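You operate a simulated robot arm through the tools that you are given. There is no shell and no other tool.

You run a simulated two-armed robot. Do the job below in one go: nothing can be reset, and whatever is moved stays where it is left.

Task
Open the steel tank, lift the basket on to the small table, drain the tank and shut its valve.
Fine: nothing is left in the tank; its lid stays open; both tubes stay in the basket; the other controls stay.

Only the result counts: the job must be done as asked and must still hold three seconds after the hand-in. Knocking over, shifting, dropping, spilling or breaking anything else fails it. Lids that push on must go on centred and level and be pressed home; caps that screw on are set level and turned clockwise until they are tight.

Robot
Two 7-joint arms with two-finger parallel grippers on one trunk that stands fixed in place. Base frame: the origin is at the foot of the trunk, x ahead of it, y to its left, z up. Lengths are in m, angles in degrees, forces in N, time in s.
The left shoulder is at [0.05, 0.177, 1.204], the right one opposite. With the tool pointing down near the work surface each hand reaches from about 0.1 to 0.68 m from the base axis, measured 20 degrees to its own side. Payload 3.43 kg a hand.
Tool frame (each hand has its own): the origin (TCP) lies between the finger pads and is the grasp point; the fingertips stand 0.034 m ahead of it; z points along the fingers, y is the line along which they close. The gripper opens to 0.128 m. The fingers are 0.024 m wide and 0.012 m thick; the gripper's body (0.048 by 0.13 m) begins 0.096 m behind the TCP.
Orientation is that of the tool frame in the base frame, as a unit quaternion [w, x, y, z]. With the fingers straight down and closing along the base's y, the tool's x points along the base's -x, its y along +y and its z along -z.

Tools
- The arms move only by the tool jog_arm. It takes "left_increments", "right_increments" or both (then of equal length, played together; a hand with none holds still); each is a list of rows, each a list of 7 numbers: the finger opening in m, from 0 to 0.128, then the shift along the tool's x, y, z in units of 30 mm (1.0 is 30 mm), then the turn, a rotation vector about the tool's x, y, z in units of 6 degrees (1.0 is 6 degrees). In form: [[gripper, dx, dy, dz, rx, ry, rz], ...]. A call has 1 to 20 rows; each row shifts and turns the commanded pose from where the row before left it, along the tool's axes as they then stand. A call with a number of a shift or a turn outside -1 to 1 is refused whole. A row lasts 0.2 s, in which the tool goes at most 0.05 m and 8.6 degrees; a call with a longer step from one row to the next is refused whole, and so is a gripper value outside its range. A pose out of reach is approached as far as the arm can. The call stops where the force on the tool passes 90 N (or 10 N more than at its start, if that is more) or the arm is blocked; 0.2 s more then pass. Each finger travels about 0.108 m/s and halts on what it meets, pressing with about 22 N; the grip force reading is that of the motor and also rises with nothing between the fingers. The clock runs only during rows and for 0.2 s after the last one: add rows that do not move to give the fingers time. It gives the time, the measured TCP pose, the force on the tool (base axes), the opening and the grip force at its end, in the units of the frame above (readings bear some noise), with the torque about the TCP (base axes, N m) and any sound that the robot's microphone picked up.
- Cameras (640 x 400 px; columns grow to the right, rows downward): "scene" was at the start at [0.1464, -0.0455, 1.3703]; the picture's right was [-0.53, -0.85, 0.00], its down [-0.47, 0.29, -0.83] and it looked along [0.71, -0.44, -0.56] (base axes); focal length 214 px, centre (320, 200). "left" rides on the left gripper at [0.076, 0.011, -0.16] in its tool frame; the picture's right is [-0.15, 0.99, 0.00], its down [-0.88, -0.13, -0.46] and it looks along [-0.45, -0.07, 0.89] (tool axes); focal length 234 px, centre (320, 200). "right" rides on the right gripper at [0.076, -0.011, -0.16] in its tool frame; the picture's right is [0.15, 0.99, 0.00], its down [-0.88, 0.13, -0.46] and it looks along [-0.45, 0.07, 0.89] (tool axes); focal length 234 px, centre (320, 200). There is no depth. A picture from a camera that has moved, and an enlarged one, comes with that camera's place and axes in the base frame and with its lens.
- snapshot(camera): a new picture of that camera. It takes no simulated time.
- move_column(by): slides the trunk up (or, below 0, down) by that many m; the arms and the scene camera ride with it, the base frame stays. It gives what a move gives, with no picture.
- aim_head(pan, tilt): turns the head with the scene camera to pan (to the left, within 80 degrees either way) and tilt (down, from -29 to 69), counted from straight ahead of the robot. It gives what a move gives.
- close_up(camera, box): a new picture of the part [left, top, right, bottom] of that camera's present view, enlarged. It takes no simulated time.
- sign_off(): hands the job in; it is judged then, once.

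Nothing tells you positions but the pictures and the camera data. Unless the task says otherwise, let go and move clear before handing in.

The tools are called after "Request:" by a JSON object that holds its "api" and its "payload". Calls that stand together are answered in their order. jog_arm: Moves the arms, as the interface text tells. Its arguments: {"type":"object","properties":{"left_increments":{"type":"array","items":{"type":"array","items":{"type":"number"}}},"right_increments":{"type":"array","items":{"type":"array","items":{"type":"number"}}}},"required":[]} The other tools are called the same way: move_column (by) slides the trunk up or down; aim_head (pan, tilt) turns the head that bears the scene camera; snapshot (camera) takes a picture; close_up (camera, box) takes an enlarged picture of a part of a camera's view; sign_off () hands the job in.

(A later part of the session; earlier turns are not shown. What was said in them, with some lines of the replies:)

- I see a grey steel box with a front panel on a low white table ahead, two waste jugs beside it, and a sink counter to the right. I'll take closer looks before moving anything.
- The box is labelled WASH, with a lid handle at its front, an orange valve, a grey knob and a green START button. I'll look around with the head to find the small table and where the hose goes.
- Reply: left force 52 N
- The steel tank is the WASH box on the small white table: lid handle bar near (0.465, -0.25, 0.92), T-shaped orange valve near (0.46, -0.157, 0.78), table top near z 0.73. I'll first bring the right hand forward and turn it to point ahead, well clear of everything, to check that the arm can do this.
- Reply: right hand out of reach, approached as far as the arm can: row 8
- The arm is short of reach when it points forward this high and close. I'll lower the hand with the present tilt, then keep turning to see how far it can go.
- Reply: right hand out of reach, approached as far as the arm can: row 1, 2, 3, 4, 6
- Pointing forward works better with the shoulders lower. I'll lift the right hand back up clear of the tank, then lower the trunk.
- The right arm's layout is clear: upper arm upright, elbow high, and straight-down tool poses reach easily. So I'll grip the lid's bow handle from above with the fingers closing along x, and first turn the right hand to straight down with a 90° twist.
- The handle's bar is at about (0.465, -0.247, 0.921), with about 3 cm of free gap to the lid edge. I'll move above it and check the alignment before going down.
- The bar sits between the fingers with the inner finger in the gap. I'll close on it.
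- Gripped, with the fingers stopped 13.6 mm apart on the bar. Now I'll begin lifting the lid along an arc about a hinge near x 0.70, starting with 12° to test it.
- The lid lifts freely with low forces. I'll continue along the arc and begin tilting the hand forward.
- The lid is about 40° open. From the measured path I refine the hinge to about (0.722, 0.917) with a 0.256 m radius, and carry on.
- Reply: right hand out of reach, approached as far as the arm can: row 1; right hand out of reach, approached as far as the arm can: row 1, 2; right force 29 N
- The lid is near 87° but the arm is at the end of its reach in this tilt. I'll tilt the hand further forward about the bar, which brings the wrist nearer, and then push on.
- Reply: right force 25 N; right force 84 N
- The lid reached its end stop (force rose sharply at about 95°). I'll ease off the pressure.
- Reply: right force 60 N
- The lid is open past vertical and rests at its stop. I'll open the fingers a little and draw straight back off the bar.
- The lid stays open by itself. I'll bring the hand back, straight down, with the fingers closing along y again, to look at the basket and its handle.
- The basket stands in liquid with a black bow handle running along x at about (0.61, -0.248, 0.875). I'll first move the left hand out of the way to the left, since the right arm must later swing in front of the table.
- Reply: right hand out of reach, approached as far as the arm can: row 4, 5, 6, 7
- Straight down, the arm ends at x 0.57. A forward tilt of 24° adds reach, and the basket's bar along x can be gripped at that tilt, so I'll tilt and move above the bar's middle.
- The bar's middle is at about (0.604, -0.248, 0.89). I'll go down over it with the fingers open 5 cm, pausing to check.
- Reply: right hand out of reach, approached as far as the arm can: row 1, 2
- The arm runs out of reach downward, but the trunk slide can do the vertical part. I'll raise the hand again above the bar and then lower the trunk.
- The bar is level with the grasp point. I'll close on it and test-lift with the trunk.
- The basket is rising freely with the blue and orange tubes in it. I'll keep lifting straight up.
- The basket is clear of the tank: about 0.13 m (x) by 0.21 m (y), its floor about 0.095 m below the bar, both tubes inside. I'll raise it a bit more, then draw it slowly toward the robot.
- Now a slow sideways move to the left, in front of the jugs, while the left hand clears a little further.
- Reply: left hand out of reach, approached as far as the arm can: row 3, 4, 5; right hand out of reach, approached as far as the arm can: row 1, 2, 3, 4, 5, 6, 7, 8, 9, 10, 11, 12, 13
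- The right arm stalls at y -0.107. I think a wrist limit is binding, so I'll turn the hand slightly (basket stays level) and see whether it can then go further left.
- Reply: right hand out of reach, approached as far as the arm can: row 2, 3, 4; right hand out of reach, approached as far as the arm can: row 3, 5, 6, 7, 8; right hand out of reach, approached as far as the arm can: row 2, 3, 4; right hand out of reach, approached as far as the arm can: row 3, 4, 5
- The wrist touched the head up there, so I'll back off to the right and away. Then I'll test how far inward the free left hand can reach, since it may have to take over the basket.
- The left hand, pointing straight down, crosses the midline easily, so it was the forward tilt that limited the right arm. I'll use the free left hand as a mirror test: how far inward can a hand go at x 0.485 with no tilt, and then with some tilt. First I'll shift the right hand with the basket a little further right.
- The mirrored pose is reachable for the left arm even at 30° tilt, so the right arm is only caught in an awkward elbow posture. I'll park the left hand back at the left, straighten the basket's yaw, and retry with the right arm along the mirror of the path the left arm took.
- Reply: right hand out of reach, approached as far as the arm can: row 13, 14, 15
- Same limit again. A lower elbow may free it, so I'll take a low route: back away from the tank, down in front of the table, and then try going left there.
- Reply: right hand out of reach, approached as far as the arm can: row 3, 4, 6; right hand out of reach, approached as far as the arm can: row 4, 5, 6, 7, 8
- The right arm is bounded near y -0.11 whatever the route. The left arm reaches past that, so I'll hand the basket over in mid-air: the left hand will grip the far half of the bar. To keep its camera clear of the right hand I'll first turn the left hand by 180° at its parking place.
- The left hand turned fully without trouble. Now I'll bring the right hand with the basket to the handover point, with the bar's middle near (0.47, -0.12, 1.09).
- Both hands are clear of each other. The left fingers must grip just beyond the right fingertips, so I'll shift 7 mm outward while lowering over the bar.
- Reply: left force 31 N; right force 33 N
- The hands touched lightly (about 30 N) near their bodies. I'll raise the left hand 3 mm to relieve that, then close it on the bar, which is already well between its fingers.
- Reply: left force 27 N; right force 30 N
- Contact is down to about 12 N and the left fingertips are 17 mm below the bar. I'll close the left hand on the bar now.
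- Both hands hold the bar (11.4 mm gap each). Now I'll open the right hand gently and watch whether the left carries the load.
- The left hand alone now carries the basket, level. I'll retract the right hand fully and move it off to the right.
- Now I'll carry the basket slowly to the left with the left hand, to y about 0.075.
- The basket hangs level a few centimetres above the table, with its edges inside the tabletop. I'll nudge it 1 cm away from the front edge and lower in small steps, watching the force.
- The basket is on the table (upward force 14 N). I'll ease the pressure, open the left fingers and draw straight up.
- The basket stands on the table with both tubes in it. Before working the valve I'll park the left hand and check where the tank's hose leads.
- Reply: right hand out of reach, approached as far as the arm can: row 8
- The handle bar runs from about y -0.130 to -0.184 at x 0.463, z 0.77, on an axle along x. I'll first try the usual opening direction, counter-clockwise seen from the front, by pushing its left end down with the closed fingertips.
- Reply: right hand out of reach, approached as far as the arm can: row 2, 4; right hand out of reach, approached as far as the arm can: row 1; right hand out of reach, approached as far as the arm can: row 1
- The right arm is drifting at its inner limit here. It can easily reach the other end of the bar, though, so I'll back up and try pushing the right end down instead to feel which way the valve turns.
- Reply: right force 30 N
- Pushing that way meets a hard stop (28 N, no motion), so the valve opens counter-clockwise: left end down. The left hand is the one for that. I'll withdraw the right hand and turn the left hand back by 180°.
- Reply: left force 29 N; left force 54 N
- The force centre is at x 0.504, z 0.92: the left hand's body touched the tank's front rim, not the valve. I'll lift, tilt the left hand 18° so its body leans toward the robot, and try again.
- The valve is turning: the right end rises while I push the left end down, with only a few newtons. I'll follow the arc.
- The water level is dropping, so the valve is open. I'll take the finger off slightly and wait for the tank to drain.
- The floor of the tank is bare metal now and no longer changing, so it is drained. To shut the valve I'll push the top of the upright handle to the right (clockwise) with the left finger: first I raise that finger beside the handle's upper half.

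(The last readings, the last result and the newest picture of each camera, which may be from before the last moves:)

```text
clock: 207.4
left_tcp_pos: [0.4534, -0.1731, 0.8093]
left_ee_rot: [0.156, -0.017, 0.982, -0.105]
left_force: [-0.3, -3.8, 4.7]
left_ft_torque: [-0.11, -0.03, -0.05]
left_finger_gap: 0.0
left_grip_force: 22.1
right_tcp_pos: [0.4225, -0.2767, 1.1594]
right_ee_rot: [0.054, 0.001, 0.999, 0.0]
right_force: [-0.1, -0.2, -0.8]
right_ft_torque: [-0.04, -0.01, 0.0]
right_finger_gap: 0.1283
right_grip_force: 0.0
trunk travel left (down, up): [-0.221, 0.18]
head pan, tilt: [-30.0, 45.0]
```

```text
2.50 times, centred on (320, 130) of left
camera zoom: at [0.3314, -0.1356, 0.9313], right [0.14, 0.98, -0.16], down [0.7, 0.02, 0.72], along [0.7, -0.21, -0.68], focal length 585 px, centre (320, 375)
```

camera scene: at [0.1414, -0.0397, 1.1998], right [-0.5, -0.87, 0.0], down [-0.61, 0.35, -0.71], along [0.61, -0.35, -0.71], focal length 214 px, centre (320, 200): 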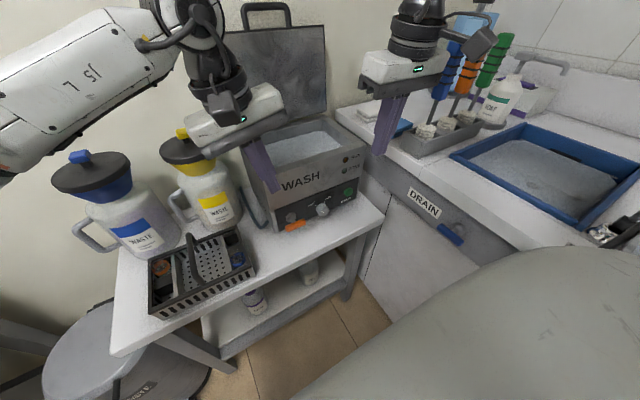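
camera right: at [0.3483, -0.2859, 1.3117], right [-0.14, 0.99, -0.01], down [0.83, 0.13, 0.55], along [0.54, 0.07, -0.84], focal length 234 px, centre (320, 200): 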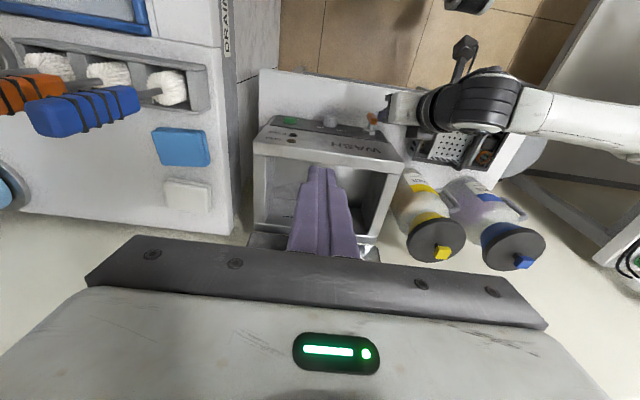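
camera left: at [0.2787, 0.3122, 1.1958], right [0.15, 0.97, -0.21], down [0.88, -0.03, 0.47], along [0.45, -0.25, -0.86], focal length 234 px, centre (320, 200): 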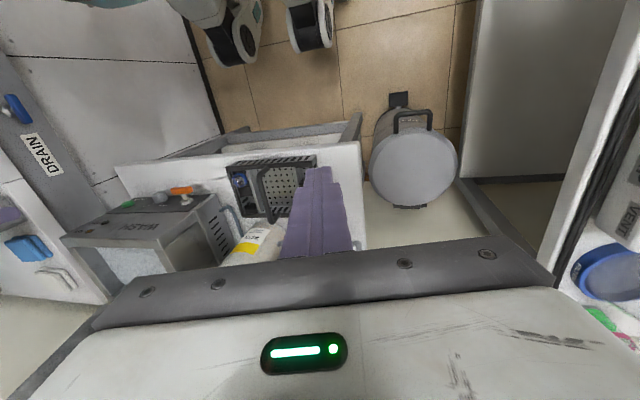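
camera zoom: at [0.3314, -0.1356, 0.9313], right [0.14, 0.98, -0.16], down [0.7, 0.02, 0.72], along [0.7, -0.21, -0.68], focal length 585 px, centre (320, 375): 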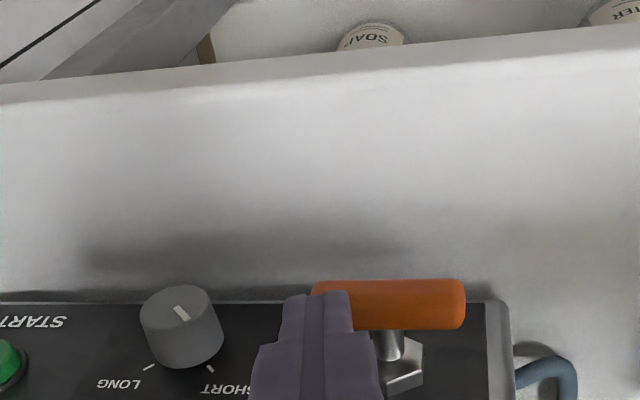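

Request:
{"api": "jog_arm", "payload": {"left_increments": [[0.0, 0.02, 0.0, 0.08, 0, 0, 0], [0.0, 0, 0, 0, 0, 0, 0]]}}

Request:
{"api": "jog_arm", "payload": {"left_increments": [[0.0, 0.02, 0.0, 0.06, 0, 0, 0], [0.0, 0, 0, 0, 0, 0, 0]]}}

Request:
{"api": "close_up", "payload": {"camera": "left", "box": [220, 50, 420, 210]}}

Request:
{"api": "close_up", "payload": {"camera": "scene", "box": [220, 140, 370, 250]}}

```text
clock: 208.0
left_tcp_pos: [0.4529, -0.1746, 0.8085]
left_ee_rot: [0.158, -0.018, 0.982, -0.105]
left_force: [-5.4, -2.0, 15.3]
left_ft_torque: [-0.02, 0.1, -0.03]
left_finger_gap: 0.0
left_grip_force: 22.4
right_tcp_pos: [0.4215, -0.2751, 1.16]
right_ee_rot: [0.053, 0.001, 0.999, 0.0]
right_force: [0.1, 0.3, -0.1]
right_ft_torque: [0.01, 0.04, 0.0]
right_finger_gap: 0.1281
right_grip_force: 0.0
trunk travel left (down, up): [-0.221, 0.18]
head pan, tilt: [-30.0, 45.0]
```

```text
clock: 208.6
left_tcp_pos: [0.4515, -0.1732, 0.8091]
left_ee_rot: [0.158, -0.018, 0.982, -0.106]
left_force: [-5.6, 4.6, 30.4]
left_ft_torque: [0.23, 0.03, 0.06]
left_finger_gap: 0.0001
left_grip_force: 21.8
right_tcp_pos: [0.4208, -0.2748, 1.161]
right_ee_rot: [0.054, 0.0, 0.999, 0.0]
right_force: [1.2, -1.0, -0.2]
right_ft_torque: [0.02, -0.02, -0.01]
right_finger_gap: 0.1279
right_grip_force: 0.0
trunk travel left (down, up): [-0.221, 0.18]
head pan, tilt: [-30.0, 45.0]
```

```text
2.50 times, centred on (320, 130) of left
camera zoom: at [0.3306, -0.1355, 0.93], right [0.14, 0.98, -0.17], down [0.69, 0.02, 0.72], along [0.71, -0.21, -0.67], focal length 585 px, centre (320, 375)
```

zoom: 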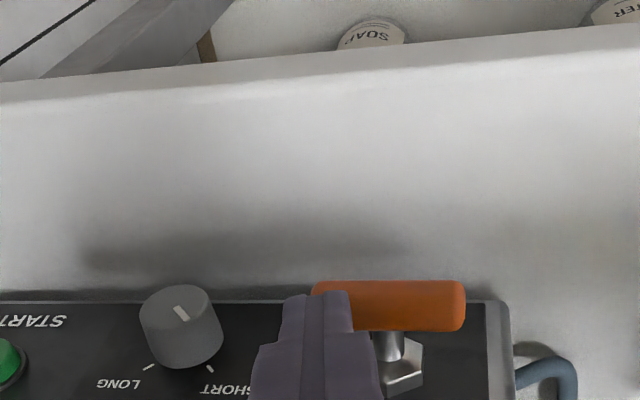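

```text
3.64 times, centred on (295, 195) of scene
camera zoom: at [0.1389, -0.0385, 1.2005], right [-0.5, -0.87, 0.0], down [-0.61, 0.35, -0.71], along [0.61, -0.35, -0.7], focal length 780 px, centre (411, 218)
```

zoom: 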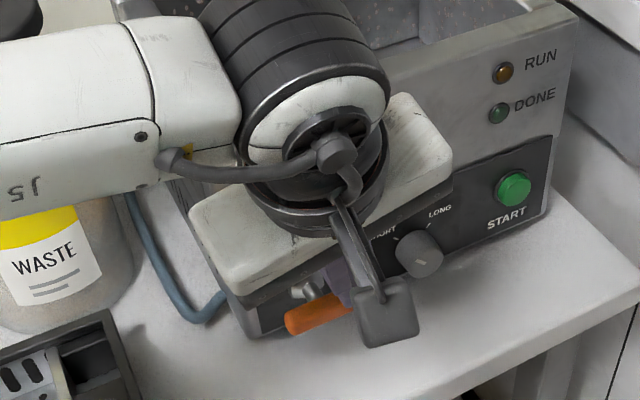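

The handle is back at its shut stop (30 N, no further motion). I'll withdraw the left hand straight up and then away to the left.

Request:
{"api": "jog_arm", "payload": {"left_increments": [[0.0, -0.15, -0.1, -0.464, 0, 0, 0], [0.0, -0.303, -0.2095, -0.929, 0, 0, 0], [0.0, -0.25, -0.2095, -0.929, 0, 0, 0], [0.0, 0.0, -0.2095, -0.929, 0, 0, 0], [0.0, 0.0, -0.2095, -0.929, 0, 0, 0], [0.0, 0.0, 0.4, -0.929, 0, 0, 0], [0.0, 0.3, 0.9, -0.4, 0, 0, 0], [0.0, 0.3, 0.9, -0.4, 0, 0, 0], [0.0, 0.3, 0.9, -0.4, 0, 0, 0], [0.0, 0.3, 0.9, -0.4, 0, 0, 0], [0.0, 0.3, 0.9, -0.4, 0, 0, 0], [0.0, 0.3, 0.9, -0.4, 0, 0, 0], [0.0, 0, 0.9, -0.4, 0, 0, 0], [0.0, 0, 0.9, -0.4, 0, 0, 0], [0.0, 0, 0.9, -0.4, 0, 0, 0], [0.0, 0, 0.9, -0.4, 0, 0, 0], [0.0, 0, 0.9, -0.4, 0, 0, 0], [0.0, 0, 0, 0, 0, 0, 0]]}}

Request:
{"api": "snapshot", "payload": {"camera": "scene"}}

Request:
{"api": "close_up", "payload": {"camera": "scene", "box": [220, 140, 370, 250]}}

Request:
{"api": "close_up", "payload": {"camera": "right", "box": [230, 90, 470, 260]}}

```text
clock: 212.4
left_tcp_pos: [0.3329, 0.1602, 1.0009]
left_ee_rot: [0.156, -0.017, 0.982, -0.104]
left_force: [-1.3, -0.3, 0.1]
left_ft_torque: [0.01, -0.03, 0.03]
left_finger_gap: 0.0002
left_grip_force: 22.2
right_tcp_pos: [0.4213, -0.2761, 1.1586]
right_ee_rot: [0.052, 0.001, 0.999, 0.0]
right_force: [0.4, -0.5, 0.0]
right_ft_torque: [0.01, 0.03, -0.02]
right_finger_gap: 0.1282
right_grip_force: 0.0
trunk travel left (down, up): [-0.221, 0.18]
head pan, tilt: [-30.0, 45.0]
```

```text
taken
camera scene: at [0.1414, -0.0395, 1.1998], right [-0.5, -0.87, 0.0], down [-0.61, 0.35, -0.71], along [0.61, -0.35, -0.71], focal length 214 px, centre (320, 200)
```

scene: 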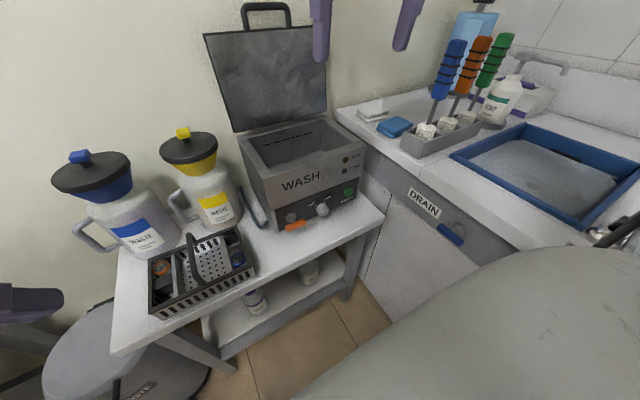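

```text
3.64 times, centred on (295, 195) of scene
camera zoom: at [0.1414, -0.0395, 1.1998], right [-0.5, -0.87, 0.0], down [-0.61, 0.35, -0.71], along [0.61, -0.35, -0.71], focal length 780 px, centre (411, 218)
```

zoom: 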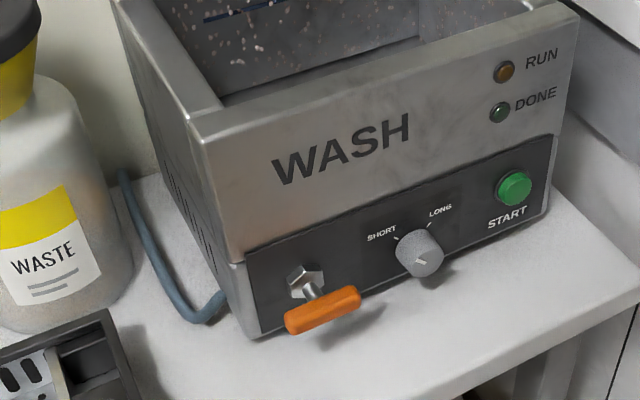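

```text
2.35 times, centred on (350, 175) of right
camera zoom: at [0.3302, -0.2866, 1.3096], right [-0.14, 0.99, -0.01], down [0.83, 0.13, 0.55], along [0.54, 0.07, -0.84], focal length 551 px, centre (249, 259)
```

zoom: 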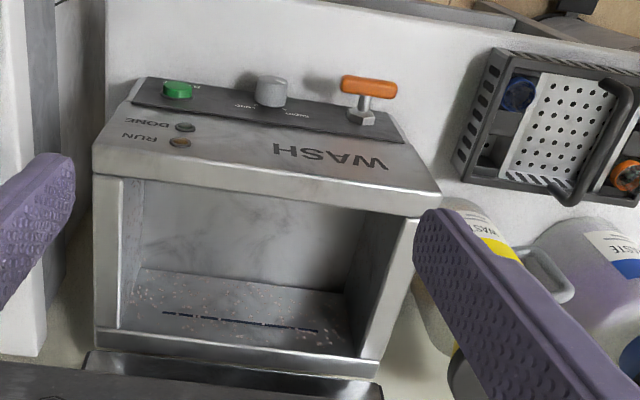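

The valve handle is back in its starting position and the tank is empty with its lid open. I'll raise the trunk for a last overall check.

Request:
{"api": "move_column", "payload": {"by": 0.15}}

Request:
{"api": "snapshot", "payload": {"camera": "scene"}}

Request:
{"api": "close_up", "payload": {"camera": "scene", "box": [150, 150, 290, 350]}}

Request:
{"api": "close_up", "payload": {"camera": "scene", "box": [230, 140, 370, 270]}}

Request:
{"api": "snapshot", "payload": {"camera": "right"}}

```text
clock: 214.2
left_tcp_pos: [0.3326, 0.1588, 1.1501]
left_ee_rot: [0.156, -0.018, 0.982, -0.103]
left_force: [-0.3, 0.3, -0.1]
left_ft_torque: [0.01, 0.02, -0.02]
left_finger_gap: 0.0
left_grip_force: 22.4
right_tcp_pos: [0.423, -0.2762, 1.3088]
right_ee_rot: [0.052, 0.0, 0.999, 0.001]
right_force: [0.4, 0.2, 0.5]
right_ft_torque: [0.04, 0.01, -0.03]
right_finger_gap: 0.1278
right_grip_force: 0.1
trunk travel left (down, up): [-0.371, 0.03]
head pan, tilt: [-30.0, 45.0]
```

```text
taken
camera scene: at [0.1416, -0.0396, 1.3497], right [-0.5, -0.87, 0.0], down [-0.61, 0.35, -0.71], along [0.61, -0.35, -0.71], focal length 214 px, centre (320, 200)
```

scene: 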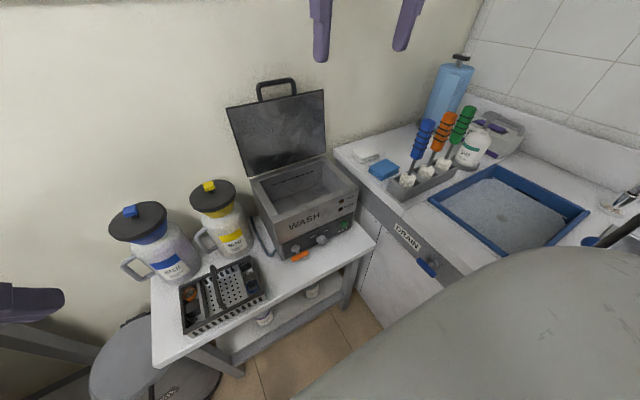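

```text
2.00 times, centred on (220, 250) of scene
camera zoom: at [0.1416, -0.0396, 1.3497], right [-0.5, -0.87, 0.0], down [-0.61, 0.35, -0.71], along [0.61, -0.35, -0.71], focal length 429 px, centre (520, 100)
```

zoom: 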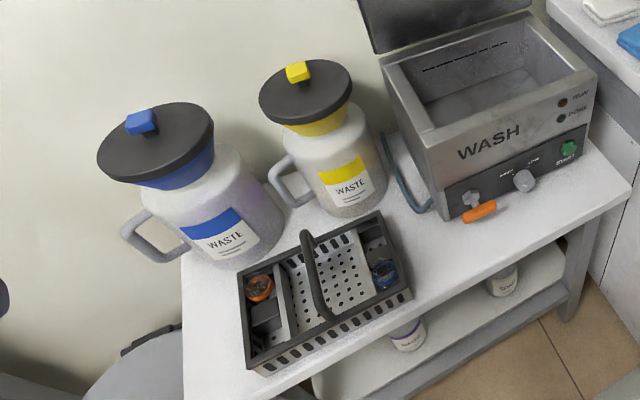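

```text
3.08 times, centred on (300, 205) of scene
camera zoom: at [0.1416, -0.0396, 1.3497], right [-0.5, -0.87, 0.0], down [-0.61, 0.35, -0.71], along [0.61, -0.35, -0.71], focal length 660 px, centre (382, 185)
```

zoom: 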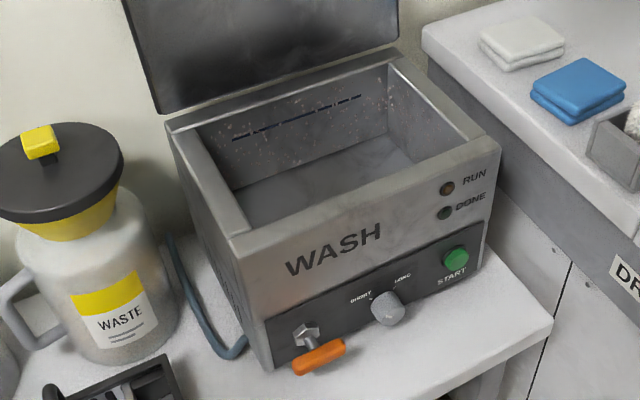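

```text
taken
camera right: at [0.3303, -0.2867, 1.4595], right [-0.14, 0.99, -0.01], down [0.83, 0.13, 0.55], along [0.54, 0.07, -0.84], focal length 234 px, centre (320, 200)
```

right: 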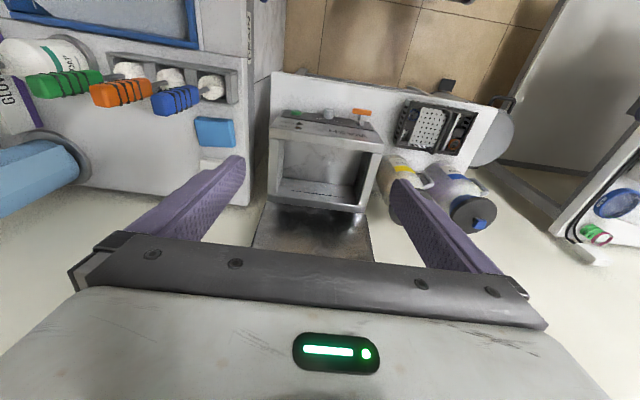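

The tank stands open and drained with its valve handle back in the shut position. The basket is on the small table with both tubes in it, and both hands are clear. The knob, START button and jugs look just as they did at the start, so I'm handing in.

Request:
{"api": "sign_off", "payload": {}}

```text
The job is handed in.
```

The job is handed in. The steel tank is open, the basket is on the small table, the tank is drained and its valve is shut.

- **Tank:** The lid opened to its end stop and stayed there on its own. The bare metal floor is visible and no liquid is left.
- **Basket:** It stands flat on the table in front of the waste jugs, with the blue and orange tubes still in it. The right arm could not reach that spot, so I passed the basket to the left hand in mid-air.
- **Valve:** I opened it counter-clockwise, waited until the level stopped changing, then turned it back clockwise to its stop.
- **Other things:** In the last pictures the knob, START button and jugs look unchanged.

Along the way there were a few contacts. Early on the head pressed against the left hand, and later the right wrist nudged the head. The two hands touched during the handover, and the left hand's body pressed on the tank's front rim at about 50 N. None of these visibly moved anything.
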